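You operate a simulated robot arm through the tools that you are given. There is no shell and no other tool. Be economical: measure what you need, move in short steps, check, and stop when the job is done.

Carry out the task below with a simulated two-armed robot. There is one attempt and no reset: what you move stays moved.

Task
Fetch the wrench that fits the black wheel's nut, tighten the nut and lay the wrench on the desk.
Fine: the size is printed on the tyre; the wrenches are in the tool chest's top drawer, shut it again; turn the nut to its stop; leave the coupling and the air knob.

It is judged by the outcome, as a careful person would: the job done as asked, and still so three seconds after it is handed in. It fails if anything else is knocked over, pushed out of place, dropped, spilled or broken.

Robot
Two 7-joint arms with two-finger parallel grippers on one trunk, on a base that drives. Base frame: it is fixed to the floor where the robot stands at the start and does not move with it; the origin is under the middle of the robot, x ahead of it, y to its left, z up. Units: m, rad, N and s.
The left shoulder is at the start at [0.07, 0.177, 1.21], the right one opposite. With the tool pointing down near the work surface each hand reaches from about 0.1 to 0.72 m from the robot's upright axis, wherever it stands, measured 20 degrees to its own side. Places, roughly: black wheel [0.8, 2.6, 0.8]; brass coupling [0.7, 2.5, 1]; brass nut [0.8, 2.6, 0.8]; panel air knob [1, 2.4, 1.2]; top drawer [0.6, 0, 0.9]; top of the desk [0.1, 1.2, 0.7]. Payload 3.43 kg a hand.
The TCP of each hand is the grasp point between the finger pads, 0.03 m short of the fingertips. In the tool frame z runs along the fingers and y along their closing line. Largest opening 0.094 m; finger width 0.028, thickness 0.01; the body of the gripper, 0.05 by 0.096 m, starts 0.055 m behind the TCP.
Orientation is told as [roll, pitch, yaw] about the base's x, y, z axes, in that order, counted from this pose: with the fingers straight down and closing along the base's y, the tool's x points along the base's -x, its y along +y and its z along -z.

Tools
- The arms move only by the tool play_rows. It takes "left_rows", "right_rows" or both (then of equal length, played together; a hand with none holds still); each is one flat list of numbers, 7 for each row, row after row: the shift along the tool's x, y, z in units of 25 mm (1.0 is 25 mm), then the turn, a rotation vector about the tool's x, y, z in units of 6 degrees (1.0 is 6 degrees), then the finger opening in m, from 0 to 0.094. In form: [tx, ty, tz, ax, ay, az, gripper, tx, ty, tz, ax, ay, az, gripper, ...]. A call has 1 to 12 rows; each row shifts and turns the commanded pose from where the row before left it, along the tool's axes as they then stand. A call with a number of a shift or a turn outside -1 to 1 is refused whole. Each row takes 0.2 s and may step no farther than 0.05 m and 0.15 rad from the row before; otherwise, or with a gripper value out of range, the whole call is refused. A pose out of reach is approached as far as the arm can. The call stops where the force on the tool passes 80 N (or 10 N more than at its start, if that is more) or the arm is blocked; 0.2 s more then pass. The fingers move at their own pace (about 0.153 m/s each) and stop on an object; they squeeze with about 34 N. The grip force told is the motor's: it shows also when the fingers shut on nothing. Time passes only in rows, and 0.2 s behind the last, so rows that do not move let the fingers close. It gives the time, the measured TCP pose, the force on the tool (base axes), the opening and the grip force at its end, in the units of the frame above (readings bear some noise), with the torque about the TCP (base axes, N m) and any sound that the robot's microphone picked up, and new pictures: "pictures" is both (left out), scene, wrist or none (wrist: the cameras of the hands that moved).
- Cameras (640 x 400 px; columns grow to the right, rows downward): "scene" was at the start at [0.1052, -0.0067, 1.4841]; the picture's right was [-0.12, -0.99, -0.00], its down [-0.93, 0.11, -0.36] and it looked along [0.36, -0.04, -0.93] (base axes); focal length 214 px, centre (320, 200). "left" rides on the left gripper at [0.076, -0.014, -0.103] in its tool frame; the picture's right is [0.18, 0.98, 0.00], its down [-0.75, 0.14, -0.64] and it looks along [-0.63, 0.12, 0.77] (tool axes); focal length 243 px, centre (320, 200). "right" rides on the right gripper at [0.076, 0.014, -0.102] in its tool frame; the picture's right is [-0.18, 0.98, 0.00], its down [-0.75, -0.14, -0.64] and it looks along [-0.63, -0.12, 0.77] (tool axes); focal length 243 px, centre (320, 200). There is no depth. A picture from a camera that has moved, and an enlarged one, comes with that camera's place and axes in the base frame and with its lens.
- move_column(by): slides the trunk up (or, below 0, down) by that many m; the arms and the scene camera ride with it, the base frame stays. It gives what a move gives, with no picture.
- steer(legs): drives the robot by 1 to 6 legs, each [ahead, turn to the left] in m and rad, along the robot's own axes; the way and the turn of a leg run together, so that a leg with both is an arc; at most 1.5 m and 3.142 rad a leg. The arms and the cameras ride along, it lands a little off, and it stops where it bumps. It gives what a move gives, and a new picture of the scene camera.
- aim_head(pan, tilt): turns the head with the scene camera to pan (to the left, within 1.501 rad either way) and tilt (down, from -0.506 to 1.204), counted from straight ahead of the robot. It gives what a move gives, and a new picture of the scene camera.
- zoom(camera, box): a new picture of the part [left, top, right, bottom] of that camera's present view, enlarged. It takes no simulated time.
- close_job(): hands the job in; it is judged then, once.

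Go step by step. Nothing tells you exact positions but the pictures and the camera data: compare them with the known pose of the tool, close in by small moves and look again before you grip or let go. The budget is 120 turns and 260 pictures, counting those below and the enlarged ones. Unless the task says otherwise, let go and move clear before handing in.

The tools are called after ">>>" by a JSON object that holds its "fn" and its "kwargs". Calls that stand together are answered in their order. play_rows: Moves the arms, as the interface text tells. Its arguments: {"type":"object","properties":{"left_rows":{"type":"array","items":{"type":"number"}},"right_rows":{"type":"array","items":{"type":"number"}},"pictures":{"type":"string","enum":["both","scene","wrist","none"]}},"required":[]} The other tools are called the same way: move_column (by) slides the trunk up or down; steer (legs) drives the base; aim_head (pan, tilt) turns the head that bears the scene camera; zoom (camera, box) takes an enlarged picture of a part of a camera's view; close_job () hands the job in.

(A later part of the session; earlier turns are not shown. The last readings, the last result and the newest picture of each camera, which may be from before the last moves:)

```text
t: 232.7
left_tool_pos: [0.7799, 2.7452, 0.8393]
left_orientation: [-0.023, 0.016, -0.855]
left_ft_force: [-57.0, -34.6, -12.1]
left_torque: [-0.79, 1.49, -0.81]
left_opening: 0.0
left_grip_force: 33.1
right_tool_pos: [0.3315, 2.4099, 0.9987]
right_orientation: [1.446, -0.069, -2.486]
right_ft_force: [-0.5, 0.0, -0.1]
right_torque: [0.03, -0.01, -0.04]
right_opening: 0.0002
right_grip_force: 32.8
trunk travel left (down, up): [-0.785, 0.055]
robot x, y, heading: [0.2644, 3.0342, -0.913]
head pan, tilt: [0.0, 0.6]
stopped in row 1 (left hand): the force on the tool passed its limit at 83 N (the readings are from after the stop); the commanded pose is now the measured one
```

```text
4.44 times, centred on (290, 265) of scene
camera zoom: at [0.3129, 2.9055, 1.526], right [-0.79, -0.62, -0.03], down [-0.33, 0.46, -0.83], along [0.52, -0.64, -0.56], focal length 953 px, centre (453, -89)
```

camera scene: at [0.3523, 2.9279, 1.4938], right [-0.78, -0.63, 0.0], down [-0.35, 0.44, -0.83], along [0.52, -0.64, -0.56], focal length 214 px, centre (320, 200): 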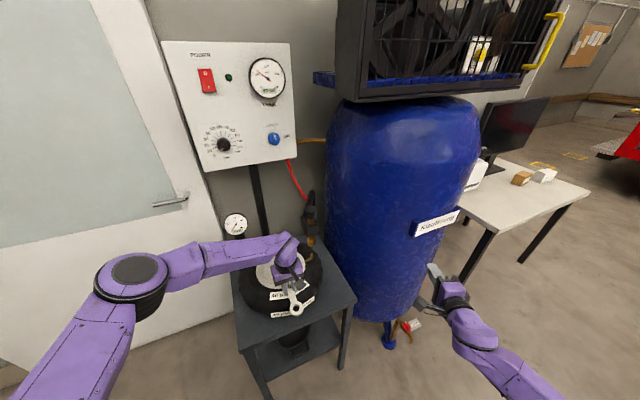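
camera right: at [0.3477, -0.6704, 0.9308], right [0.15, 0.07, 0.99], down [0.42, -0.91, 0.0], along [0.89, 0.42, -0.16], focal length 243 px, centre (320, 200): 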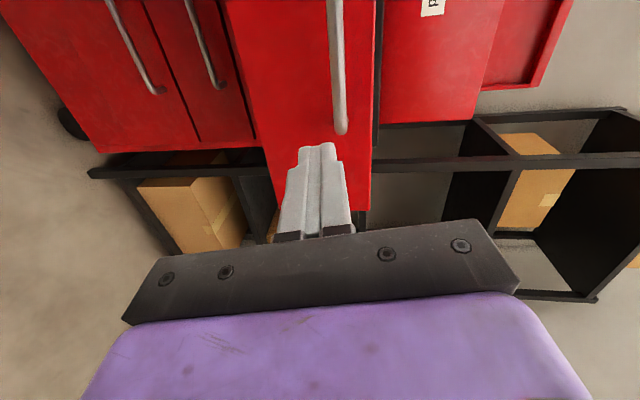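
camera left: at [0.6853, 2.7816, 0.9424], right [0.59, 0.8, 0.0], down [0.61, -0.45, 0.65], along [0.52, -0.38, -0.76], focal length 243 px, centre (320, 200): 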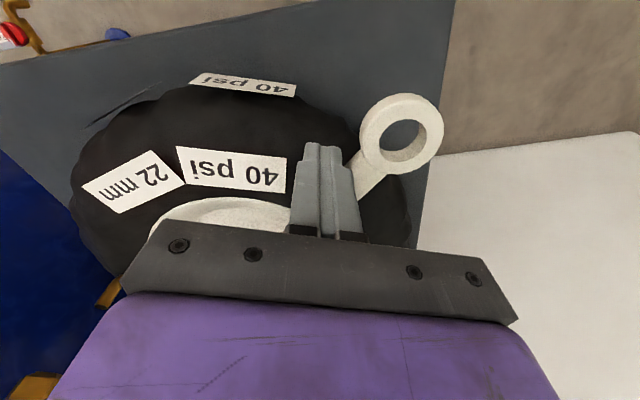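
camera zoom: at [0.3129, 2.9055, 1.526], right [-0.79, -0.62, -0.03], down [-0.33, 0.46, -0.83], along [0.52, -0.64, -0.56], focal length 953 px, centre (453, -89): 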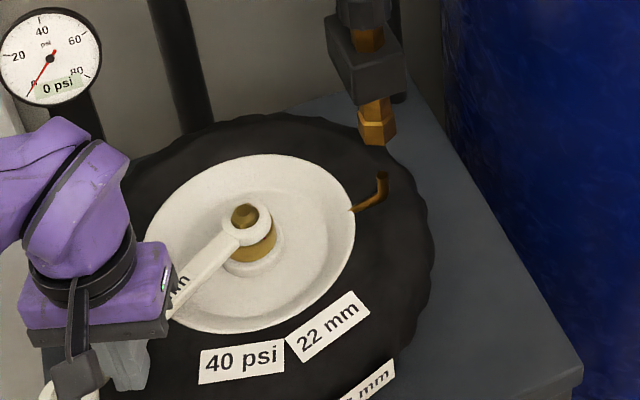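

At 83 N on a 0.15 m lever (≈12 N·m) the handle no longer moves: the nut is at its stop. I back the fingers off and rise.

>>> {"fn": "play_rows", "kwargs": {"left_rows": [0.3, -0.7, 0, 0, 0, 0, 0, 0.3, -0.7, 0, 0, 0, 0, 0, 0.3, -0.6, 0, 0, 0, 0, 0, 0, 0, -0.7, 0, 0, 0, 0.05, 0, 0, -0.7, 0, 0, 0, 0.05, 0, 0, -0.7, 0, 0, 0, 0.05, 0, 0, -0.7, 0, 0, 0, 0.05], "pictures": "none"}}

>>> {"fn": "steer", "kwargs": {"legs": [[0, -0.42]]}}

>>> {"fn": "aim_head", "kwargs": {"pan": 0.5, "tilt": 0.8}}

```text
t: 233.5
left_tool_pos: [0.7713, 2.741, 0.8389]
left_orientation: [-0.003, -0.005, -0.811]
left_ft_force: [-0.9, -1.4, -0.2]
left_torque: [0.02, -0.08, -0.01]
left_opening: 0.0
left_grip_force: 32.6
right_tool_pos: [0.3468, 2.4126, 0.9972]
right_orientation: [1.441, -0.082, -2.479]
right_ft_force: [-0.2, -1.2, 0.0]
right_torque: [0.0, -0.02, 0.0]
right_opening: 0.0
right_grip_force: 32.8
trunk travel left (down, up): [-0.785, 0.055]
robot x, y, heading: [0.2657, 3.0352, -0.886]
head pan, tilt: [0.0, 0.6]
stopped in row 3 (left hand): the force on the tool passed its limit at 99 N (the readings are from after the stop); the commanded pose is now the measured one
```

```text
t: 235.1
left_tool_pos: [0.6148, 2.5603, 0.8378]
left_orientation: [-0.005, -0.005, -1.228]
left_ft_force: [-0.2, 0.3, -0.3]
left_torque: [0.01, -0.03, 0.0]
left_opening: 0.0001
left_grip_force: 32.9
right_tool_pos: [0.0914, 2.4342, 0.998]
right_orientation: [1.441, -0.085, -2.897]
right_ft_force: [0.0, 0.7, -0.3]
right_torque: [0.01, -0.01, 0.01]
right_opening: 0.0001
right_grip_force: 33.0
trunk travel left (down, up): [-0.785, 0.055]
robot x, y, heading: [0.2675, 3.034, -1.309]
head pan, tilt: [0.0, 0.6]
camera scene: at [0.3012, 2.8999, 1.5236], right [-0.97, -0.26, 0.0], down [-0.15, 0.55, -0.82], along [0.22, -0.8, -0.57], focal length 214 px, centre (320, 200)
```

scene: 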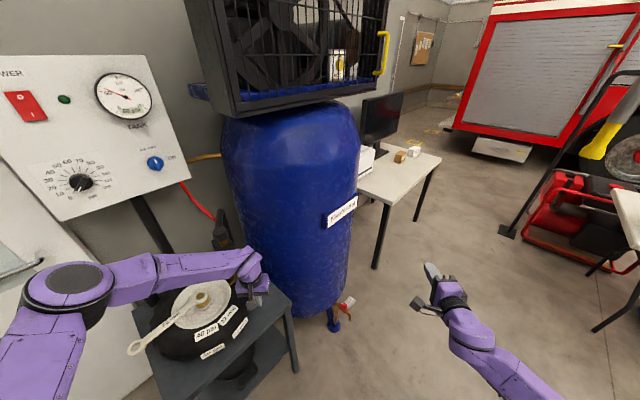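

```text
t: 236.0
left_tool_pos: [0.6123, 2.5607, 0.8383]
left_orientation: [-0.008, -0.002, -1.229]
left_ft_force: [-0.3, -0.2, 0.0]
left_torque: [0.03, -0.02, 0.02]
left_opening: 0.0
left_grip_force: 33.0
right_tool_pos: [0.0918, 2.4337, 1.0002]
right_orientation: [1.441, -0.084, -2.896]
right_ft_force: [0.5, -0.3, 0.4]
right_torque: [0.01, -0.01, 0.03]
right_opening: 0.0
right_grip_force: 33.1
trunk travel left (down, up): [-0.785, 0.055]
robot x, y, heading: [0.2664, 3.0337, -1.308]
head pan, tilt: [0.499, 0.799]
camera scene: at [0.3345, 2.9275, 1.5068], right [-0.72, -0.69, 0.0], down [-0.49, 0.52, -0.7], along [0.48, -0.5, -0.72], focal length 214 px, centre (320, 200)
```

scene: 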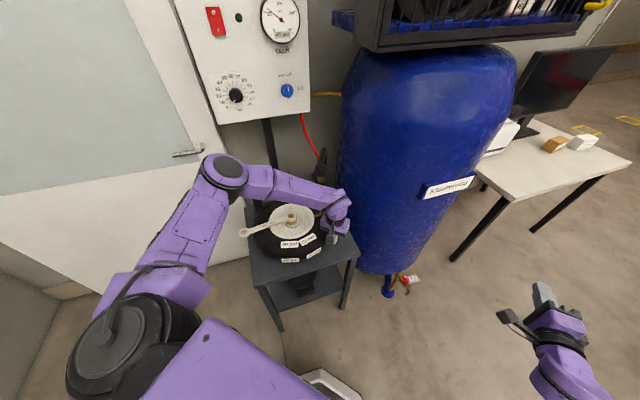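

>>> {"fn": "zoom", "kwargs": {"camera": "scene", "box": [230, 170, 370, 270]}}

```text
4.00 times, centred on (300, 220) of scene
camera zoom: at [0.3345, 2.9275, 1.5068], right [-0.72, -0.69, 0.0], down [-0.49, 0.52, -0.7], along [0.48, -0.5, -0.72], focal length 858 px, centre (400, 120)
```

zoom: 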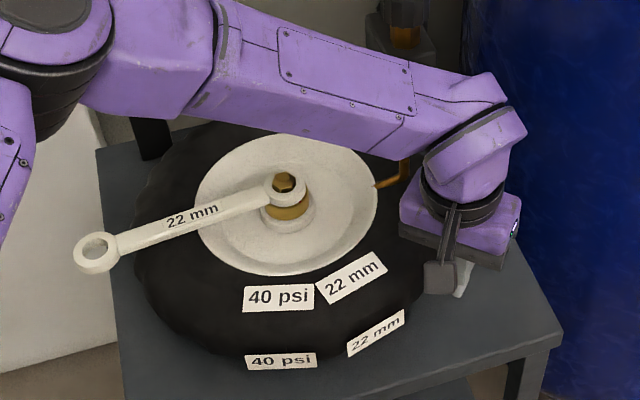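

>>> {"fn": "zoom", "kwargs": {"camera": "scene", "box": [270, 200, 310, 235]}}

```text
11.43 times, centred on (290, 218) of scene
camera zoom: at [0.3345, 2.9275, 1.5068], right [-0.72, -0.69, 0.0], down [-0.49, 0.52, -0.7], along [0.48, -0.5, -0.72], focal length 2451 px, centre (663, 0)
```

zoom: 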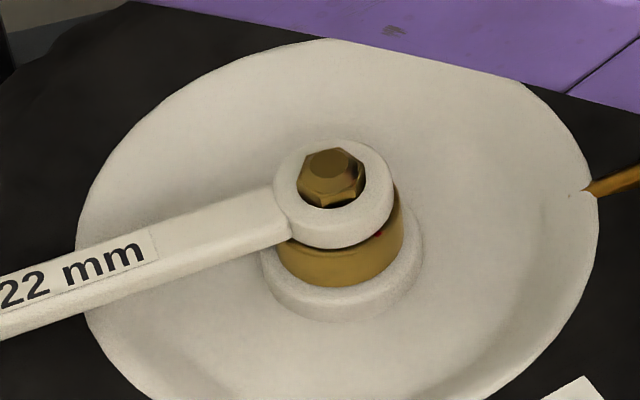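

The handle sits ~30° further round than when the force peaked: the ring slipped a notch on the stopped nut (red mark now ≈75–80° from its start). I lift the hand clear, turn back to face the wheel and try a reversed wrist yaw to pick the wrench up.

>>> {"fn": "play_rows", "kwargs": {"left_rows": [0, 0, -1, 0, 0, 0, 0.05, 0, 0, -1, 0, 0, 0, 0.05, 0, 0, -1, 0, 0, 0, 0.05, 0, 0, -1, 0, 0, 0, 0.05, 0, 0, -1, 0, 0, 0, 0.05, 0, 0, -1, 0, 0, 0, 0.05], "pictures": "none"}}

>>> {"fn": "steer", "kwargs": {"legs": [[0, 0.65]]}}

>>> {"fn": "play_rows", "kwargs": {"left_rows": [0, 0, 0, 0, 0, -1, 0.05, 0, 0, 0, 0, 0, -1, 0.05, 0, 0, 0, 0, 0, -1, 0.05, 0, 0, 0, 0, 0, -1, 0.05, 0, 0, 0, 0, 0, -1, 0.05, 0, 0, 0, 0, 0, -1, 0.05, 0, 0, 0, 0, 0, -1, 0.05, 0, 0, 0, 0, 0, -1, 0.05, 0, 0, 0, 0, 0, -1, 0.05, 0, 0, 0, 0, 0, -1, 0.05, 0, 0, 0, 0, 0, -1, 0.05, 0, 0, 0, 0, 0, -1, 0.05], "pictures": "none"}}

```text
t: 237.4
left_tool_pos: [0.6109, 2.5625, 0.9894]
left_orientation: [-0.005, -0.003, -1.227]
left_ft_force: [-0.5, 0.0, 0.3]
left_torque: [0.01, 0.05, 0.02]
left_opening: 0.0499
left_grip_force: 0.1
right_tool_pos: [0.0918, 2.4345, 0.9983]
right_orientation: [1.444, -0.085, -2.897]
right_ft_force: [0.1, 0.3, 0.7]
right_torque: [0.01, 0.01, -0.01]
right_opening: 0.0001
right_grip_force: 33.4
trunk travel left (down, up): [-0.785, 0.055]
robot x, y, heading: [0.2686, 3.0356, -1.309]
head pan, tilt: [0.499, 0.799]
```

```text
t: 239.6
left_tool_pos: [0.8268, 2.8661, 0.9887]
left_orientation: [-0.005, -0.004, -0.581]
left_ft_force: [0.6, -0.2, -0.2]
left_torque: [0.0, -0.01, 0.02]
left_opening: 0.0497
left_grip_force: 0.1
right_tool_pos: [0.4899, 2.4495, 0.9985]
right_orientation: [1.443, -0.086, -2.248]
right_ft_force: [0.0, 0.1, -0.8]
right_torque: [0.03, 0.02, -0.01]
right_opening: 0.0001
right_grip_force: 32.9
trunk travel left (down, up): [-0.785, 0.055]
robot x, y, heading: [0.2651, 3.0335, -0.657]
head pan, tilt: [0.499, 0.799]
camera scene: at [0.3847, 2.9906, 1.5068], right [-0.16, -0.99, 0.0], down [-0.71, 0.11, -0.7], along [0.69, -0.11, -0.72], focal length 214 px, centre (320, 200)
```

scene: 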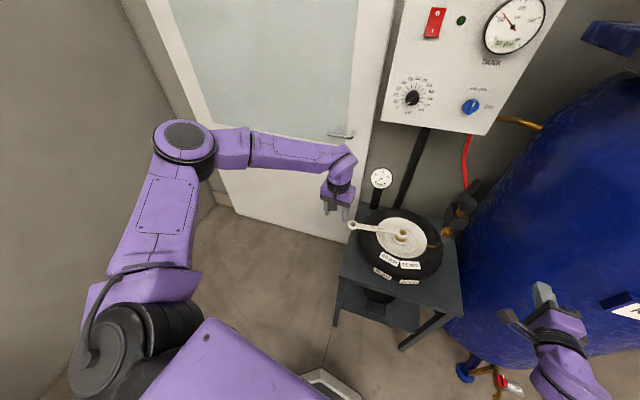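

```text
t: 242.2
left_tool_pos: [0.8282, 2.8659, 0.9881]
left_orientation: [-0.004, 0.005, 0.679]
left_ft_force: [-0.3, -0.2, 0.1]
left_torque: [0.0, 0.0, -0.04]
left_opening: 0.0501
left_grip_force: 0.0
right_tool_pos: [0.4905, 2.4507, 0.9981]
right_orientation: [1.442, -0.086, -2.25]
right_ft_force: [-0.2, 0.1, -0.6]
right_torque: [0.01, 0.01, 0.03]
right_opening: 0.0001
right_grip_force: 33.3
trunk travel left (down, up): [-0.785, 0.055]
robot x, y, heading: [0.2638, 3.0324, -0.656]
head pan, tilt: [0.499, 0.799]
```

>>> {"fn": "play_rows", "kwargs": {"left_rows": [0, 0, 0, 0, 0, -0.94, 0.05, 0, 0, 0, 0, 0, -0.94, 0.05, 0, 0, 0, 0, 0, -0.94, 0.05, 0, 0, 0, 0, 0, -0.94, 0.05, 0, 0, 0, 0, 0, -0.94, 0.05], "pictures": "wrist"}}

>>> {"fn": "zoom", "kwargs": {"camera": "scene", "box": [380, 215, 430, 255]}}

>>> {"fn": "zoom", "kwargs": {"camera": "scene", "box": [330, 200, 450, 280]}}

```text
t: 243.4
left_tool_pos: [0.8268, 2.8665, 0.989]
left_orientation: [-0.004, 0.005, 1.172]
left_ft_force: [-0.2, 0.3, 0.4]
left_torque: [0.01, -0.02, 0.03]
left_opening: 0.05
left_grip_force: 0.1
right_tool_pos: [0.4904, 2.4495, 0.9977]
right_orientation: [1.444, -0.086, -2.248]
right_ft_force: [0.2, -0.8, -0.4]
right_torque: [0.01, 0.01, -0.02]
right_opening: 0.0
right_grip_force: 33.1
trunk travel left (down, up): [-0.785, 0.055]
robot x, y, heading: [0.2637, 3.036, -0.66]
head pan, tilt: [0.499, 0.799]
camera left: at [0.8088, 2.7913, 1.092], right [-0.98, 0.21, 0.0], down [0.16, 0.75, 0.64], along [0.14, 0.62, -0.77], focal length 243 px, centre (320, 200)
```

left: 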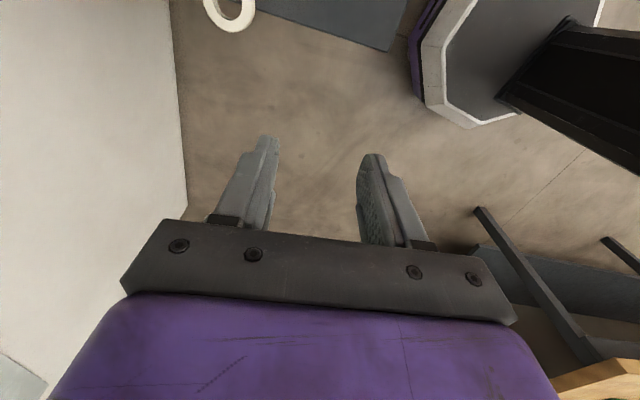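

```text
10.00 times, centred on (405, 235) of scene
camera zoom: at [0.3848, 2.9908, 1.5068], right [-0.16, -0.99, 0.0], down [-0.71, 0.11, -0.7], along [0.69, -0.11, -0.72], focal length 2145 px, centre (-530, -150)
```

zoom: 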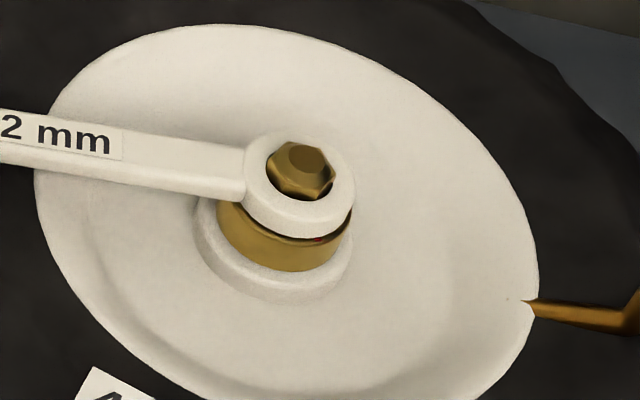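

```text
5.00 times, centred on (390, 240) of scene
camera zoom: at [0.3848, 2.9908, 1.5068], right [-0.16, -0.99, 0.0], down [-0.71, 0.11, -0.7], along [0.69, -0.11, -0.72], focal length 1072 px, centre (-30, 0)
```

zoom: 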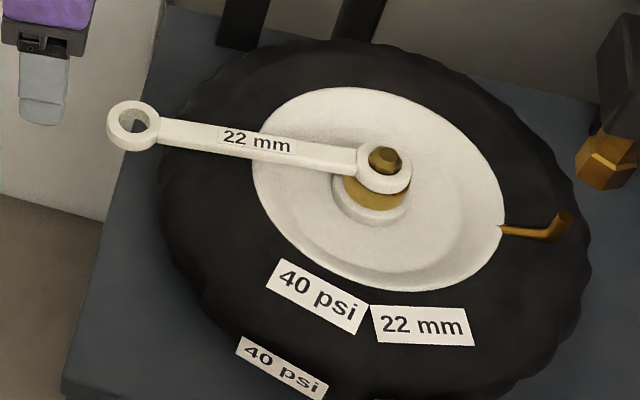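

The wrist turns freely to the reversed yaw. I move over the handle with the wrist camera toward the nut, to re-grip and feel the stop with a proper grip.

>>> {"fn": "play_rows", "kwargs": {"left_rows": [0.99, -0.73, 0, 0, 0, -0.2, 0.05, 0.99, -0.73, 0, 0, 0, 0, 0.05, 0.99, -0.73, 0, 0, 0, 0, 0.05, 0.99, -0.73, 0, 0, 0, 0, 0.05, 0.99, -0.73, 0, 0, 0, 0, 0.05, 0, 0, 0.9, 0, 0, 0, 0.05, 0, 0, 0.9, 0, 0, 0, 0.05, 0, 0, 0.9, 0, 0, 0, 0.05], "pictures": "both"}}

```text
t: 245.2
left_tool_pos: [0.8659, 2.7151, 0.9228]
left_orientation: [-0.004, 0.005, 1.19]
left_ft_force: [-0.1, 0.2, 0.4]
left_torque: [0.0, 0.01, 0.03]
left_opening: 0.0499
left_grip_force: 0.1
right_tool_pos: [0.4892, 2.4497, 0.9984]
right_orientation: [1.441, -0.085, -2.249]
right_ft_force: [-0.4, 0.2, -0.1]
right_torque: [0.01, 0.0, 0.0]
right_opening: 0.0002
right_grip_force: 33.0
trunk travel left (down, up): [-0.785, 0.055]
robot x, y, heading: [0.2657, 3.0341, -0.653]
head pan, tilt: [0.499, 0.799]
camera scene: at [0.3847, 2.9896, 1.5068], right [-0.16, -0.99, 0.0], down [-0.71, 0.11, -0.7], along [0.69, -0.11, -0.72], focal length 214 px, centre (320, 200)
camera left: at [0.8497, 2.6404, 1.0263], right [-0.98, 0.19, 0.0], down [0.15, 0.76, 0.64], along [0.13, 0.62, -0.77], focal length 243 px, centre (320, 200)
```

scene: 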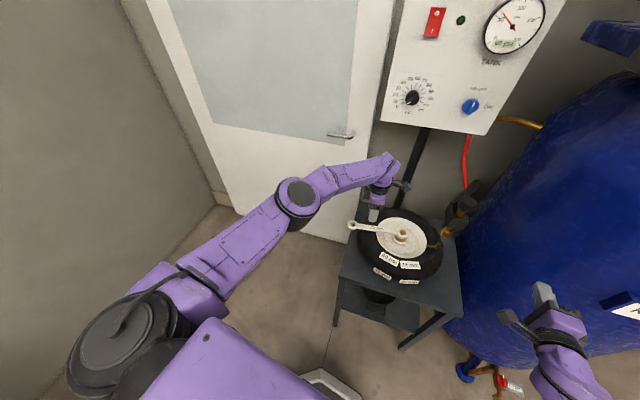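
left: 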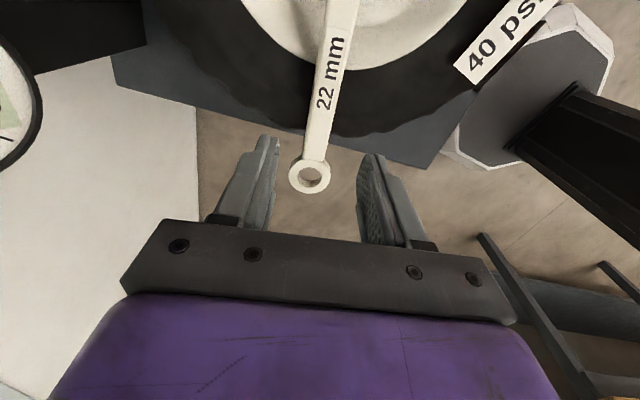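

>>> {"fn": "play_rows", "kwargs": {"left_rows": [0, 0, 0.8, 0, 0, 0, 0.05, 0, 0, 0.8, 0, 0, 0, 0.05, 0, 0, 0.8, 0, 0, 0, 0.05, 0, 0, 0.7, 0, 0, 0, 0.05], "pictures": "both"}}

>>> {"fn": "zoom", "kwargs": {"camera": "scene", "box": [330, 180, 450, 260]}}

```text
t: 246.2
left_tool_pos: [0.8582, 2.7203, 0.8474]
left_orientation: [-0.003, 0.007, 1.191]
left_ft_force: [0.6, 0.2, -0.5]
left_torque: [0.0, 0.03, 0.01]
left_opening: 0.0499
left_grip_force: 0.1
left hand out of reach, approached as far as the arm can: row 3, 4
right_tool_pos: [0.4908, 2.4491, 0.9992]
right_orientation: [1.444, -0.086, -2.248]
right_ft_force: [0.7, -0.7, -0.1]
right_torque: [-0.01, 0.03, -0.02]
right_opening: 0.0003
right_grip_force: 33.6
trunk travel left (down, up): [-0.785, 0.055]
robot x, y, heading: [0.267, 3.0335, -0.657]
head pan, tilt: [0.499, 0.799]
camera scene: at [0.3852, 2.9908, 1.5068], right [-0.16, -0.99, 0.0], down [-0.71, 0.11, -0.7], along [0.69, -0.11, -0.72], focal length 214 px, centre (320, 200)
camera left: at [0.8416, 2.6459, 0.9509], right [-0.98, 0.19, 0.0], down [0.15, 0.76, 0.64], along [0.12, 0.62, -0.77], focal length 243 px, centre (320, 200)
```

scene: 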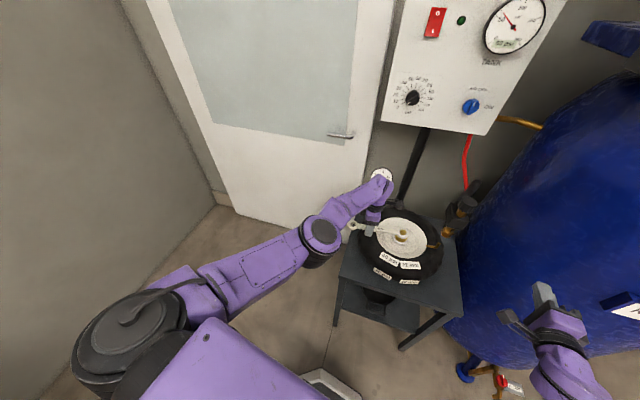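
left: 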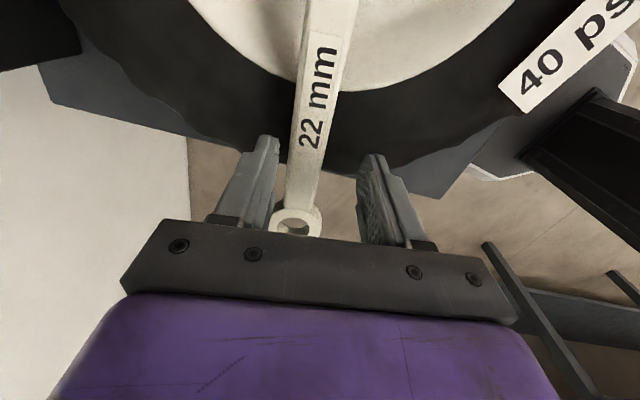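

```text
5.00 times, centred on (390, 220) of scene
camera zoom: at [0.3852, 2.9908, 1.5068], right [-0.16, -0.99, 0.0], down [-0.71, 0.11, -0.7], along [0.69, -0.11, -0.72], focal length 1072 px, centre (-30, 100)
```

zoom: 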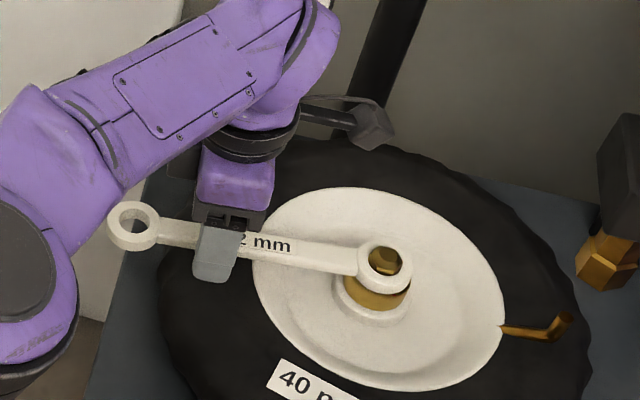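

The arm is near its reach limit here, so I lift slightly, drive 7 cm closer, and re-align over the handle.

>>> {"fn": "play_rows", "kwargs": {"left_rows": [0, 0, -0.9, 0, 0, 0, 0.05, 0, 0, -0.9, 0, 0, 0, 0.05, 0, 0, -0.9, 0, 0, 0, 0.05], "pictures": "none"}}

>>> {"fn": "steer", "kwargs": {"legs": [[0.08, 0]]}}

```text
t: 247.0
left_tool_pos: [0.8676, 2.7115, 0.9145]
left_orientation: [-0.003, 0.003, 1.19]
left_ft_force: [-0.1, -0.4, 0.8]
left_torque: [0.01, 0.02, 0.03]
left_opening: 0.0498
left_grip_force: 0.1
left hand out of reach, approached as far as the arm can: row 1, 2, 3
right_tool_pos: [0.4905, 2.4509, 0.9978]
right_orientation: [1.444, -0.086, -2.249]
right_ft_force: [-0.4, 0.1, 0.8]
right_torque: [0.0, 0.02, 0.0]
right_opening: 0.0
right_grip_force: 32.7
trunk travel left (down, up): [-0.785, 0.055]
robot x, y, heading: [0.2661, 3.0352, -0.658]
head pan, tilt: [0.499, 0.799]
```

```text
t: 248.1
left_tool_pos: [0.929, 2.6645, 0.9154]
left_orientation: [-0.005, 0.008, 1.189]
left_ft_force: [0.0, 0.1, 0.1]
left_torque: [-0.01, 0.02, 0.02]
left_opening: 0.0502
left_grip_force: 0.1
right_tool_pos: [0.5508, 2.4037, 1.0003]
right_orientation: [1.445, -0.084, -2.247]
right_ft_force: [-0.3, 0.8, 0.7]
right_torque: [0.0, -0.01, 0.02]
right_opening: 0.0003
right_grip_force: 32.6
trunk travel left (down, up): [-0.785, 0.055]
robot x, y, heading: [0.3263, 2.9881, -0.662]
head pan, tilt: [0.499, 0.799]
camera scene: at [0.4454, 2.9438, 1.5072], right [-0.16, -0.99, 0.0], down [-0.71, 0.11, -0.7], along [0.69, -0.11, -0.72], focal length 214 px, centre (320, 200)
```

scene: 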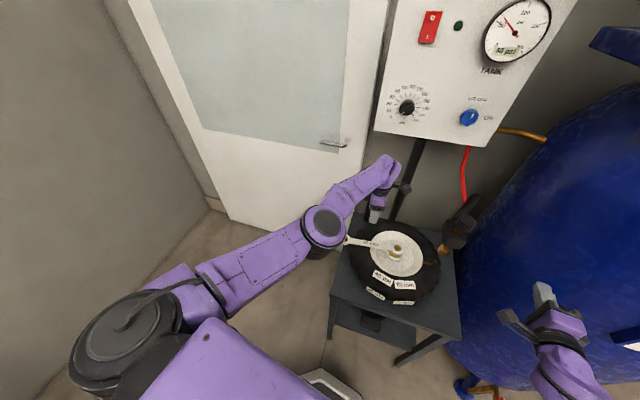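

>>> {"fn": "play_rows", "kwargs": {"left_rows": [-0.26, 0.78, 0, 0, 0, 0, 0.05, -0.26, 0.78, 0, 0, 0, 0, 0.05, -0.26, 0.78, 0, 0, 0, 0, 0.05, -0.26, 0.78, 0, 0, 0, 0, 0.05, 0, 0, 0.8, 0, 0, 0, 0.05, 0, 0, 0.8, 0, 0, 0, 0.05, 0, 0, 0.8, 0, 0, 0, 0.05, 0, 0, 0.6, 0, 0, 0, 0.05], "pictures": "wrist"}}

>>> {"fn": "zoom", "kwargs": {"camera": "scene", "box": [330, 180, 450, 260]}}

```text
t: 249.8
left_tool_pos: [0.9189, 2.6725, 0.8429]
left_orientation: [0.0, 0.007, 1.19]
left_ft_force: [0.1, 0.3, 0.2]
left_torque: [0.01, -0.01, -0.01]
left_opening: 0.05
left_grip_force: 0.0
left hand out of reach, approached as far as the arm can: row 1, 2, 3, 4, 6, 7, 8
right_tool_pos: [0.554, 2.4001, 0.9978]
right_orientation: [1.442, -0.087, -2.246]
right_ft_force: [-0.5, 0.4, 0.7]
right_torque: [0.02, -0.01, 0.0]
right_opening: 0.0
right_grip_force: 32.9
trunk travel left (down, up): [-0.785, 0.055]
robot x, y, heading: [0.3272, 2.984, -0.664]
head pan, tilt: [0.499, 0.799]
camera left: at [0.9023, 2.597, 0.9454], right [-0.98, 0.19, 0.0], down [0.15, 0.76, 0.64], along [0.12, 0.63, -0.77], focal length 243 px, centre (320, 200)
```

left: 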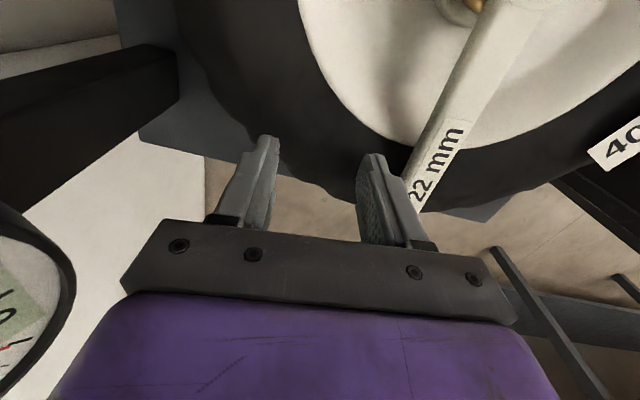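

```text
5.00 times, centred on (390, 220) of scene
camera zoom: at [0.4481, 2.9411, 1.5068], right [-0.16, -0.99, 0.0], down [-0.71, 0.11, -0.7], along [0.69, -0.11, -0.72], focal length 1072 px, centre (-30, 100)
```

zoom: 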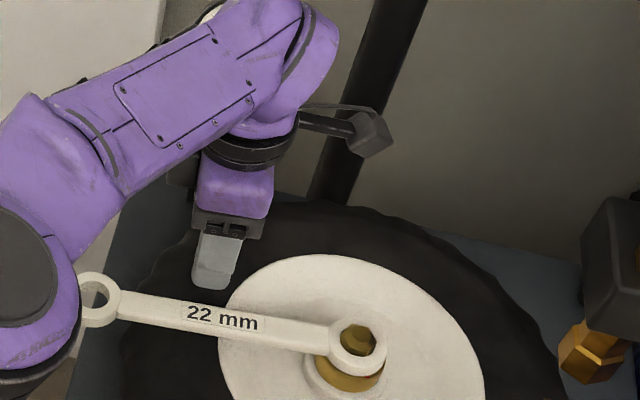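

That yaw is at a wrist limit this close in; the earlier stance worked. I lift, back up 8 cm and descend over the handle again.

>>> {"fn": "play_rows", "kwargs": {"left_rows": [0, 0, -0.9, 0, 0, 0, 0.05, 0, 0, -0.9, 0, 0, 0, 0.05, 0, 0, -0.9, 0, 0, 0, 0.05], "pictures": "none"}}

>>> {"fn": "steer", "kwargs": {"legs": [[-0.085, 0]]}}

>>> {"fn": "zoom", "kwargs": {"camera": "left", "box": [0, 0, 640, 400]}}

```text
t: 250.7
left_tool_pos: [0.9281, 2.6616, 0.908]
left_orientation: [-0.002, 0.004, 1.19]
left_ft_force: [0.2, -0.4, 0.5]
left_torque: [0.0, -0.02, 0.03]
left_opening: 0.0502
left_grip_force: 0.1
left hand out of reach, approached as far as the arm can: row 1, 2, 3
right_tool_pos: [0.5542, 2.4009, 0.998]
right_orientation: [1.444, -0.083, -2.245]
right_ft_force: [0.7, -0.6, 0.1]
right_torque: [0.01, 0.01, -0.04]
right_opening: 0.0
right_grip_force: 33.0
trunk travel left (down, up): [-0.785, 0.055]
robot x, y, heading: [0.3285, 2.9836, -0.661]
head pan, tilt: [0.499, 0.799]
```

```text
t: 251.7
left_tool_pos: [0.8626, 2.7129, 0.9081]
left_orientation: [0.0, 0.005, 1.189]
left_ft_force: [0.2, 0.5, -0.1]
left_torque: [0.0, 0.01, -0.03]
left_opening: 0.0501
left_grip_force: 0.1
right_tool_pos: [0.4879, 2.4523, 0.998]
right_orientation: [1.443, -0.084, -2.249]
right_ft_force: [-0.2, -0.4, -0.1]
right_torque: [0.01, 0.01, 0.01]
right_opening: 0.0
right_grip_force: 32.7
trunk travel left (down, up): [-0.785, 0.055]
robot x, y, heading: [0.263, 3.04, -0.66]
head pan, tilt: [0.499, 0.799]
camera scene: at [0.3819, 2.9929, 1.5068], right [-0.16, -0.99, 0.0], down [-0.71, 0.11, -0.7], along [0.69, -0.11, -0.72], focal length 214 px, centre (320, 200)
```

scene: 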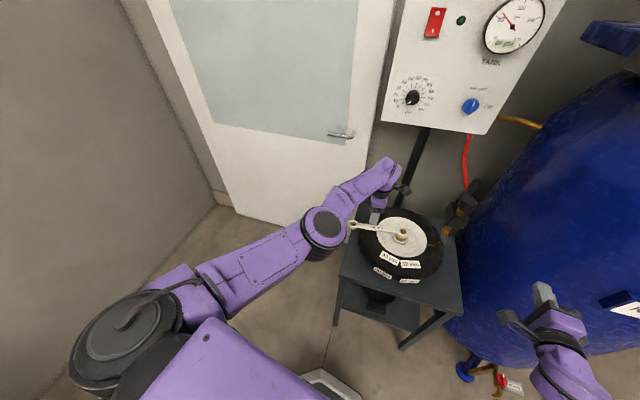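

```text
1.00 times, centred on (320, 200) of left (not enlarged: the box is as wide or as high as the picture)
camera zoom: at [0.8452, 2.6374, 1.0103], right [-0.98, 0.19, 0.0], down [0.15, 0.76, 0.64], along [0.12, 0.63, -0.77], focal length 243 px, centre (320, 200)
```

zoom: 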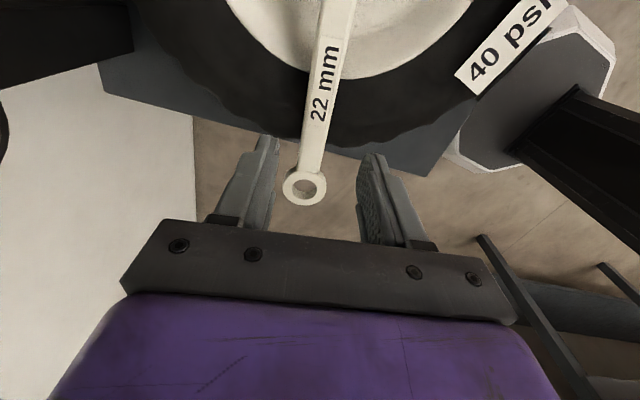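

>>> {"fn": "move_column", "kwargs": {"by": -0.072}}

>>> {"fn": "zoom", "kwargs": {"camera": "left", "box": [0, 0, 640, 400]}}

>>> {"fn": "zoom", "kwargs": {"camera": "scene", "box": [330, 180, 450, 260]}}

```text
t: 252.8
left_tool_pos: [0.8622, 2.7123, 0.8386]
left_orientation: [-0.004, 0.005, 1.19]
left_ft_force: [1.0, -1.5, 19.1]
left_torque: [0.39, 0.38, 0.01]
left_opening: 0.0493
left_grip_force: 0.0
right_tool_pos: [0.4854, 2.4541, 0.9286]
right_orientation: [1.446, -0.085, -2.247]
right_ft_force: [0.6, 0.1, 0.7]
right_torque: [-0.02, 0.02, 0.03]
right_opening: 0.0
right_grip_force: 33.2
trunk travel left (down, up): [-0.713, 0.127]
robot x, y, heading: [0.2637, 3.033, -0.661]
head pan, tilt: [0.499, 0.799]
```

```text
1.00 times, centred on (320, 200) of left (not enlarged: the box is as wide or as high as the picture)
camera zoom: at [0.8444, 2.6376, 0.9416], right [-0.98, 0.19, 0.0], down [0.15, 0.76, 0.64], along [0.13, 0.62, -0.77], focal length 243 px, centre (320, 200)
```

zoom: 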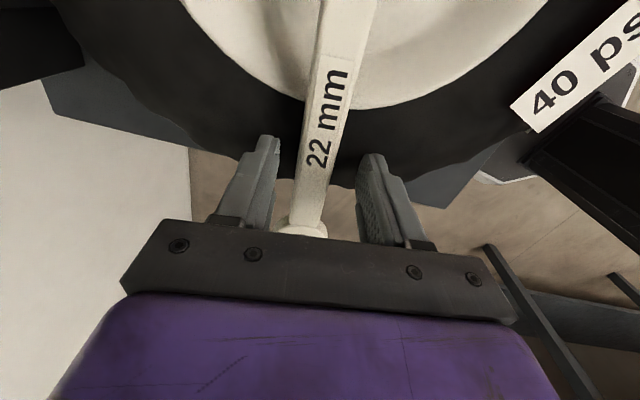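

```text
5.00 times, centred on (390, 220) of scene
camera zoom: at [0.3797, 2.9936, 1.4354], right [-0.16, -0.99, 0.0], down [-0.71, 0.11, -0.7], along [0.69, -0.11, -0.72], focal length 1072 px, centre (-30, 100)
```

zoom: 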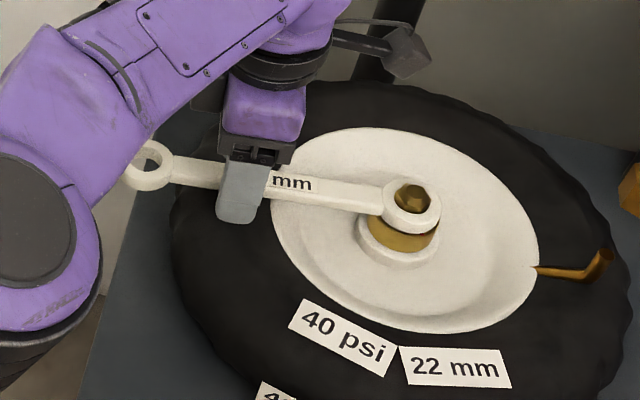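

>>> {"fn": "move_column", "kwargs": {"by": 0.003}}

>>> {"fn": "play_rows", "kwargs": {"left_rows": [0, 0, 0, 0, 0, 0, 0, 0, 0, 0, 0, 0, 0, 0, 0, 0, 0, 0, 0, 0, 0], "pictures": "none"}}

>>> {"fn": "steer", "kwargs": {"legs": [[0.02, 0]]}}

>>> {"fn": "zoom", "kwargs": {"camera": "scene", "box": [330, 180, 450, 260]}}

```text
t: 253.3
left_tool_pos: [0.8604, 2.7132, 0.8386]
left_orientation: [0.0, 0.005, 1.189]
left_ft_force: [-1.5, 0.5, 6.4]
left_torque: [0.01, -0.12, -0.04]
left_opening: 0.0502
left_grip_force: 0.2
right_tool_pos: [0.4862, 2.452, 0.9288]
right_orientation: [1.444, -0.086, -2.248]
right_ft_force: [-0.1, 0.9, -1.0]
right_torque: [0.02, -0.01, 0.03]
right_opening: 0.0002
right_grip_force: 32.7
trunk travel left (down, up): [-0.716, 0.124]
robot x, y, heading: [0.264, 3.0373, -0.661]
head pan, tilt: [0.499, 0.799]
```

```text
t: 254.2
left_tool_pos: [0.8618, 2.7133, 0.838]
left_orientation: [0.001, 0.004, 1.193]
left_ft_force: [3.7, -3.2, 5.0]
left_torque: [-0.04, -0.08, 0.86]
left_opening: 0.0218
left_grip_force: 34.3
right_tool_pos: [0.4873, 2.4534, 0.93]
right_orientation: [1.443, -0.087, -2.247]
right_ft_force: [-0.2, 0.0, 0.1]
right_torque: [-0.01, 0.0, -0.02]
right_opening: 0.0002
right_grip_force: 32.9
trunk travel left (down, up): [-0.716, 0.124]
robot x, y, heading: [0.263, 3.038, -0.658]
head pan, tilt: [0.499, 0.799]
```

```text
t: 254.9
left_tool_pos: [0.8774, 2.7029, 0.8383]
left_orientation: [-0.002, 0.008, 1.192]
left_ft_force: [-5.1, 15.5, -0.3]
left_torque: [0.4, 0.18, -1.34]
left_opening: 0.0247
left_grip_force: 34.2
right_tool_pos: [0.504, 2.4414, 0.9309]
right_orientation: [1.445, -0.088, -2.247]
right_ft_force: [0.2, -0.1, -0.3]
right_torque: [-0.01, -0.01, 0.01]
right_opening: 0.0002
right_grip_force: 32.5
trunk travel left (down, up): [-0.716, 0.124]
robot x, y, heading: [0.2811, 3.0176, -0.655]
head pan, tilt: [0.499, 0.799]
camera scene: at [0.3976, 2.9833, 1.4378], right [-0.16, -0.99, 0.0], down [-0.71, 0.11, -0.7], along [0.69, -0.11, -0.72], focal length 214 px, centre (320, 200)
```

scene: 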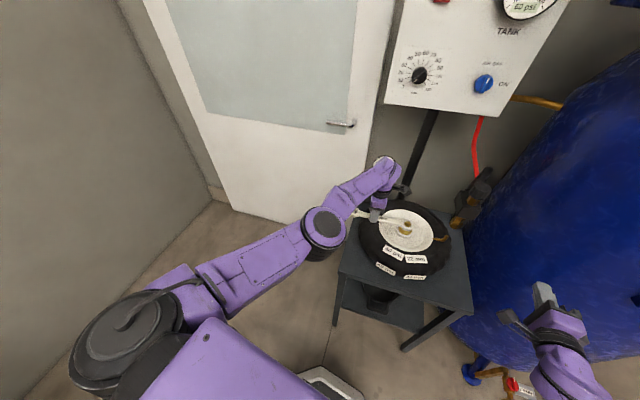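

```text
5.00 times, centred on (390, 220) of scene
camera zoom: at [0.3976, 2.9833, 1.4378], right [-0.16, -0.99, 0.0], down [-0.71, 0.11, -0.7], along [0.69, -0.11, -0.72], focal length 1072 px, centre (-30, 100)
```

zoom: 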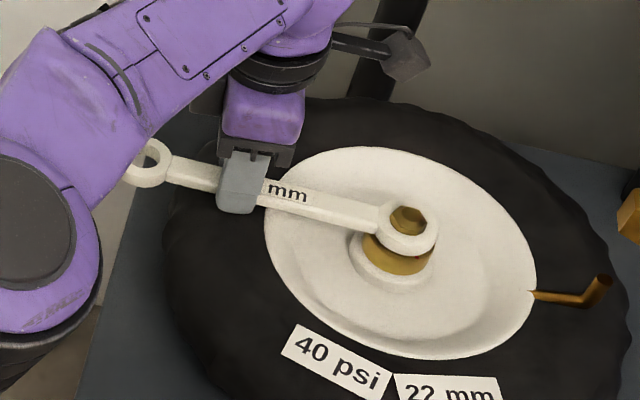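

>>> {"fn": "steer", "kwargs": {"legs": [[0.02, 0]]}}

>>> {"fn": "zoom", "kwargs": {"camera": "scene", "box": [385, 205, 435, 245]}}

```text
t: 255.7
left_tool_pos: [0.8936, 2.6916, 0.839]
left_orientation: [0.0, 0.004, 1.191]
left_ft_force: [-10.2, 17.5, 0.4]
left_torque: [0.88, -0.3, -1.39]
left_opening: 0.0302
left_grip_force: 34.1
right_tool_pos: [0.5181, 2.4306, 0.9321]
right_orientation: [1.446, -0.084, -2.245]
right_ft_force: [-0.1, 0.0, -1.1]
right_torque: [-0.02, -0.01, 0.03]
right_opening: 0.0
right_grip_force: 33.5
trunk travel left (down, up): [-0.716, 0.124]
robot x, y, heading: [0.2954, 3.0134, -0.656]
head pan, tilt: [0.499, 0.799]
camera scene: at [0.412, 2.9717, 1.438], right [-0.16, -0.99, 0.0], down [-0.71, 0.11, -0.7], along [0.69, -0.11, -0.72], focal length 214 px, centre (320, 200)
```

scene: 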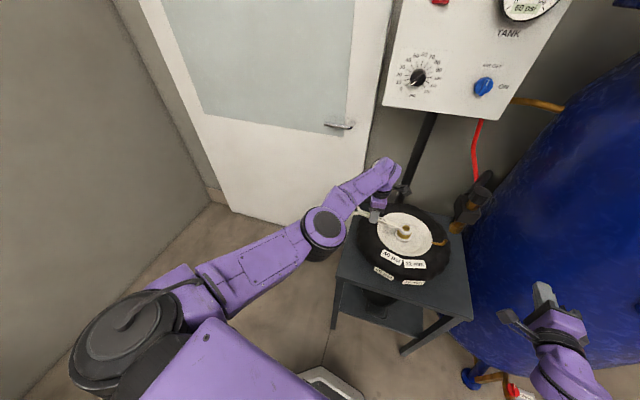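

```text
10.00 times, centred on (410, 225) of scene
camera zoom: at [0.412, 2.9717, 1.438], right [-0.16, -0.99, 0.0], down [-0.71, 0.11, -0.7], along [0.69, -0.11, -0.72], focal length 2145 px, centre (-580, -50)
```

zoom: 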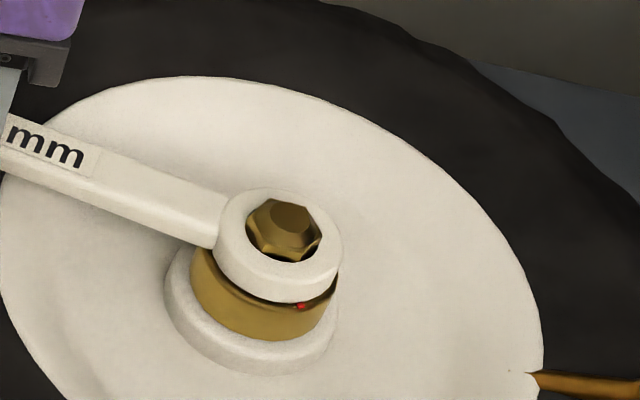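

>>> {"fn": "steer", "kwargs": {"legs": [[0.02, 0]]}}

>>> {"fn": "zoom", "kwargs": {"camera": "scene", "box": [385, 205, 435, 245]}}

```text
t: 256.5
left_tool_pos: [0.9074, 2.6823, 0.8407]
left_orientation: [-0.001, 0.006, 1.189]
left_ft_force: [-21.3, 35.7, -0.1]
left_torque: [0.82, 0.99, -1.76]
left_opening: 0.0356
left_grip_force: 34.2
right_tool_pos: [0.5328, 2.4199, 0.9344]
right_orientation: [1.449, -0.088, -2.247]
right_ft_force: [-0.2, 0.3, -0.3]
right_torque: [0.01, 0.0, 0.0]
right_opening: 0.0
right_grip_force: 33.5
trunk travel left (down, up): [-0.716, 0.124]
robot x, y, heading: [0.3117, 2.9984, -0.656]
head pan, tilt: [0.499, 0.799]
camera scene: at [0.4253, 2.9635, 1.4383], right [-0.16, -0.99, 0.0], down [-0.71, 0.11, -0.7], along [0.69, -0.11, -0.71], focal length 214 px, centre (320, 200)
```

scene: 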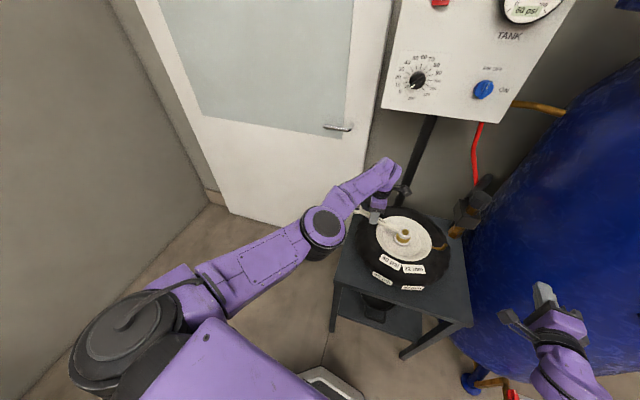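

```text
10.00 times, centred on (410, 225) of scene
camera zoom: at [0.4253, 2.9635, 1.4383], right [-0.16, -0.99, 0.0], down [-0.71, 0.11, -0.7], along [0.69, -0.11, -0.71], focal length 2145 px, centre (-580, -50)
```

zoom: 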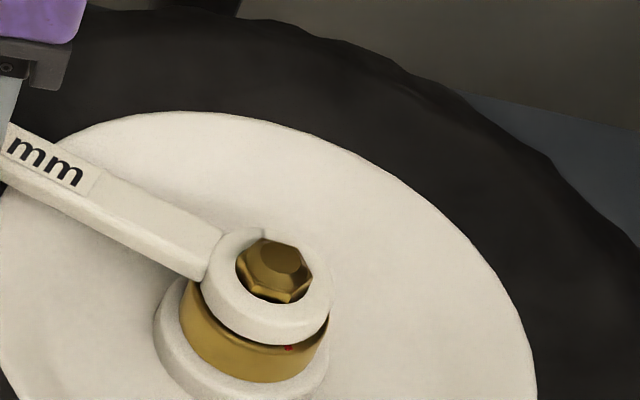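

>>> {"fn": "play_rows", "kwargs": {"left_rows": [0, 0, 0, 0, 0, 0.9, 0, 0, 0, 0, 0, 0, 0.9, 0, 0, 0, 0, 0, 0, 0.9, 0, 0, 0, 0, 0, 0, 0.9, 0], "pictures": "none"}}

>>> {"fn": "zoom", "kwargs": {"camera": "scene", "box": [330, 180, 450, 260]}}

```text
t: 257.5
left_tool_pos: [0.9014, 2.6778, 0.8393]
left_orientation: [0.001, 0.005, 0.807]
left_ft_force: [-28.5, 14.9, -4.6]
left_torque: [-0.2, 1.3, -0.92]
left_opening: 0.0223
left_grip_force: 33.9
right_tool_pos: [0.5301, 2.417, 0.9328]
right_orientation: [1.449, -0.084, -2.249]
right_ft_force: [0.8, 0.9, -0.2]
right_torque: [-0.01, 0.02, 0.03]
right_opening: 0.0002
right_grip_force: 33.6
trunk travel left (down, up): [-0.716, 0.124]
robot x, y, heading: [0.3062, 3.0025, -0.659]
head pan, tilt: [0.499, 0.799]
```

```text
5.00 times, centred on (390, 220) of scene
camera zoom: at [0.4225, 2.9594, 1.4384], right [-0.16, -0.99, 0.0], down [-0.7, 0.11, -0.7], along [0.69, -0.11, -0.71], focal length 1072 px, centre (-30, 100)
```

zoom: 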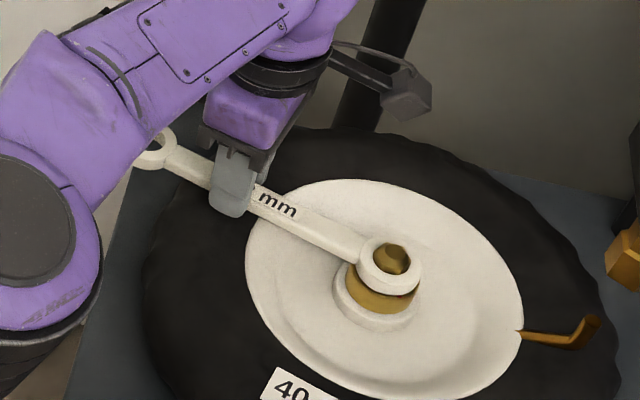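

>>> {"fn": "play_rows", "kwargs": {"left_rows": [0.016, -0.386, 0, 0, 0, 0.8, 0, 0.016, -0.386, 0, 0, 0, 0.8, 0, 0, 0, 0, 0, 0, 0, 0], "pictures": "none"}}

>>> {"fn": "zoom", "kwargs": {"camera": "scene", "box": [385, 205, 435, 245]}}

```text
t: 258.3
left_tool_pos: [0.9057, 2.6755, 0.8424]
left_orientation: [0.006, 0.003, 0.645]
left_ft_force: [-10.7, 20.4, -25.1]
left_torque: [0.3, 0.37, 0.99]
left_opening: 0.0245
left_grip_force: 33.8
left hand out of reach, approached as far as the arm can: row 1, 2
right_tool_pos: [0.5347, 2.4176, 0.9313]
right_orientation: [1.443, -0.087, -2.247]
right_ft_force: [0.4, -0.8, -0.6]
right_torque: [0.02, -0.01, 0.0]
right_opening: 0.0
right_grip_force: 32.9
trunk travel left (down, up): [-0.716, 0.124]
robot x, y, heading: [0.3145, 2.9992, -0.654]
head pan, tilt: [0.499, 0.799]
```

```text
10.00 times, centred on (410, 225) of scene
camera zoom: at [0.431, 2.959, 1.4375], right [-0.15, -0.99, 0.0], down [-0.71, 0.11, -0.7], along [0.69, -0.11, -0.72], focal length 2145 px, centre (-580, -50)
```

zoom: 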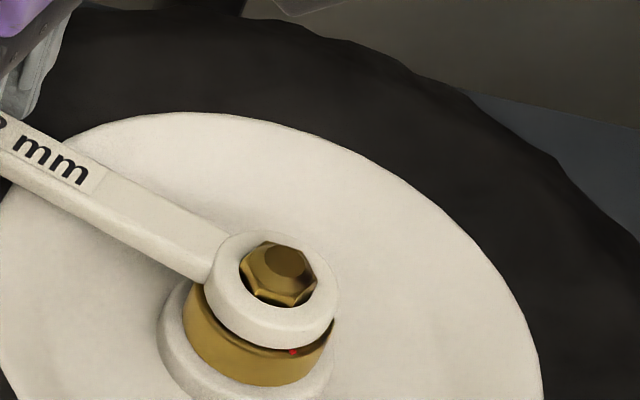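

>>> {"fn": "steer", "kwargs": {"legs": [[0.025, 0]]}}

>>> {"fn": "zoom", "kwargs": {"camera": "scene", "box": [370, 205, 430, 253]}}

```text
t: 259.1
left_tool_pos: [0.9152, 2.665, 0.8462]
left_orientation: [0.009, 0.011, 0.647]
left_ft_force: [-42.9, 53.4, -7.3]
left_torque: [1.66, 0.47, -0.9]
left_opening: 0.0232
left_grip_force: 34.0
right_tool_pos: [0.5501, 2.4065, 0.9351]
right_orientation: [1.452, -0.087, -2.25]
right_ft_force: [-0.3, -0.3, 0.4]
right_torque: [0.02, 0.0, 0.02]
right_opening: 0.0001
right_grip_force: 32.7
trunk travel left (down, up): [-0.716, 0.124]
robot x, y, heading: [0.331, 2.9851, -0.655]
head pan, tilt: [0.499, 0.799]
camera scene: at [0.4422, 2.9516, 1.4387], right [-0.16, -0.99, 0.01], down [-0.7, 0.11, -0.7], along [0.69, -0.11, -0.71], focal length 214 px, centre (320, 200)
```

scene: 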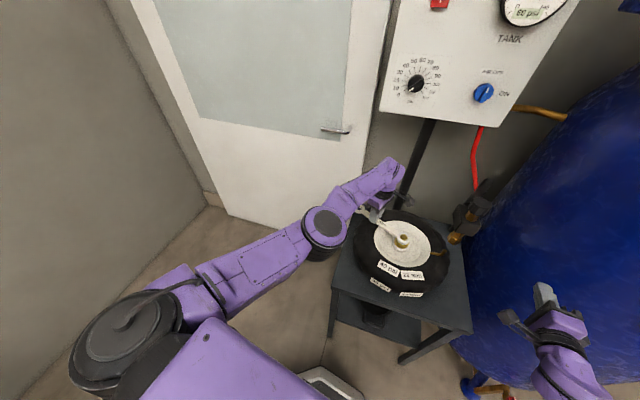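

```text
8.33 times, centred on (400, 229) of scene
camera zoom: at [0.4422, 2.9516, 1.4387], right [-0.16, -0.99, 0.01], down [-0.7, 0.11, -0.7], along [0.69, -0.11, -0.71], focal length 1787 px, centre (-347, -42)
```

zoom: 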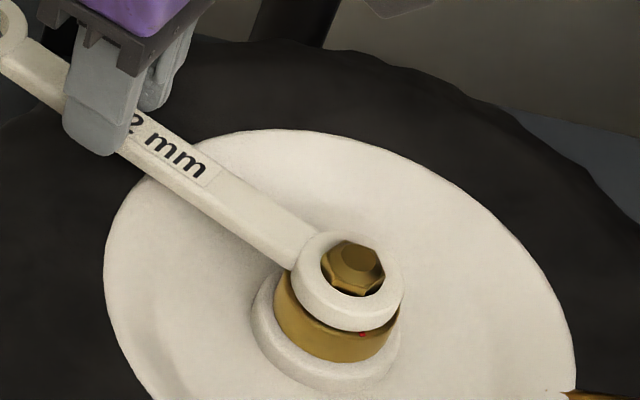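

Now ~8–9 N·m moves neither the red mark nor the nut: it is firmly at its stop. I ease the base back to unload before lifting the wrench off.

>>> {"fn": "steer", "kwargs": {"legs": [[-0.02, 0]]}}

```text
t: 259.9
left_tool_pos: [0.9053, 2.6733, 0.8425]
left_orientation: [0.013, 0.01, 0.65]
left_ft_force: [7.8, 13.4, -2.7]
left_torque: [-0.14, 0.4, 1.0]
left_opening: 0.0241
left_grip_force: 33.8
right_tool_pos: [0.539, 2.4157, 0.9328]
right_orientation: [1.447, -0.088, -2.247]
right_ft_force: [0.2, -0.2, -0.2]
right_torque: [0.0, -0.01, 0.01]
right_opening: 0.0
right_grip_force: 32.8
trunk travel left (down, up): [-0.716, 0.124]
robot x, y, heading: [0.3161, 2.9964, -0.66]
head pan, tilt: [0.499, 0.799]
camera scene: at [0.4325, 2.9577, 1.4381], right [-0.16, -0.99, 0.0], down [-0.71, 0.11, -0.7], along [0.69, -0.11, -0.72], focal length 214 px, centre (320, 200)
```

scene: 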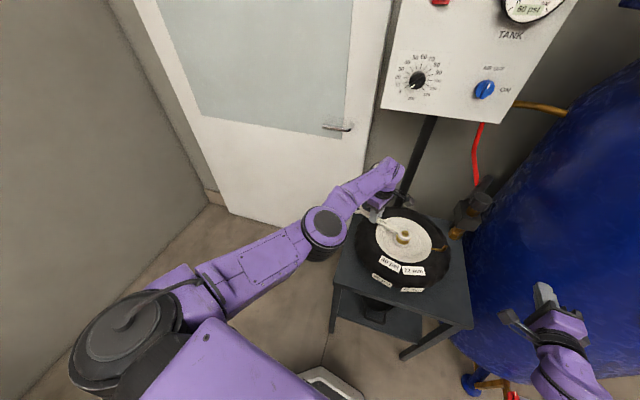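

>>> {"fn": "play_rows", "kwargs": {"left_rows": [0, 0, 0, 0, 0, 0, 0.045, 0, 0, 0, 0, 0, 0, 0.045, 0, 0, 0, 0, 0, -0.8, 0.045, 0, 0, 0, 0, 0, 0, 0.045], "pictures": "wrist"}}

>>> {"fn": "zoom", "kwargs": {"camera": "scene", "box": [370, 195, 430, 243]}}

```text
t: 260.9
left_tool_pos: [0.9047, 2.6729, 0.8416]
left_orientation: [0.016, 0.007, 0.734]
left_ft_force: [-6.2, 9.6, -2.8]
left_torque: [0.16, 0.08, 0.06]
left_opening: 0.0514
left_grip_force: 6.2
right_tool_pos: [0.5381, 2.4134, 0.9303]
right_orientation: [1.444, -0.085, -2.246]
right_ft_force: [0.4, -0.1, -0.2]
right_torque: [-0.02, 0.0, 0.02]
right_opening: 0.0
right_grip_force: 33.1
trunk travel left (down, up): [-0.716, 0.124]
robot x, y, heading: [0.3123, 2.9948, -0.657]
head pan, tilt: [0.499, 0.799]
camera left: at [0.8575, 2.6104, 0.9448], right [-0.8, 0.61, 0.01], down [0.47, 0.61, 0.64], along [0.38, 0.52, -0.77], focal length 243 px, centre (320, 200)
```

left: 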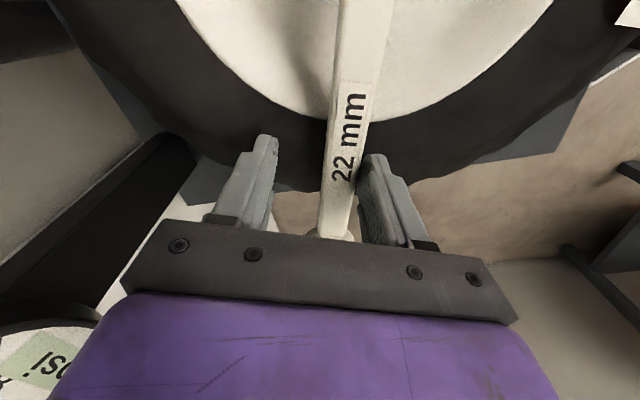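

```text
8.33 times, centred on (400, 219) of scene
camera zoom: at [0.4321, 2.9557, 1.438], right [-0.16, -0.99, 0.0], down [-0.71, 0.11, -0.7], along [0.69, -0.11, -0.72], focal length 1787 px, centre (-347, 42)
```

zoom: 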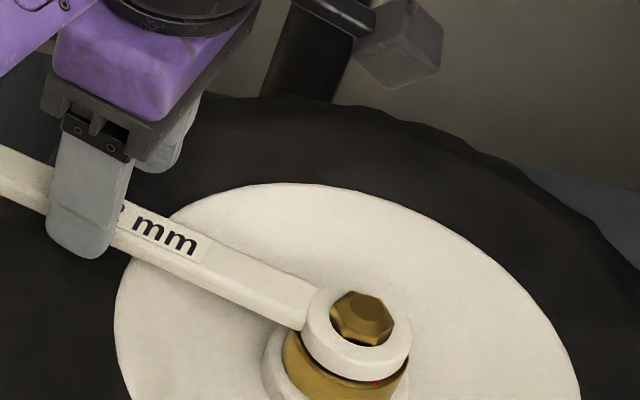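

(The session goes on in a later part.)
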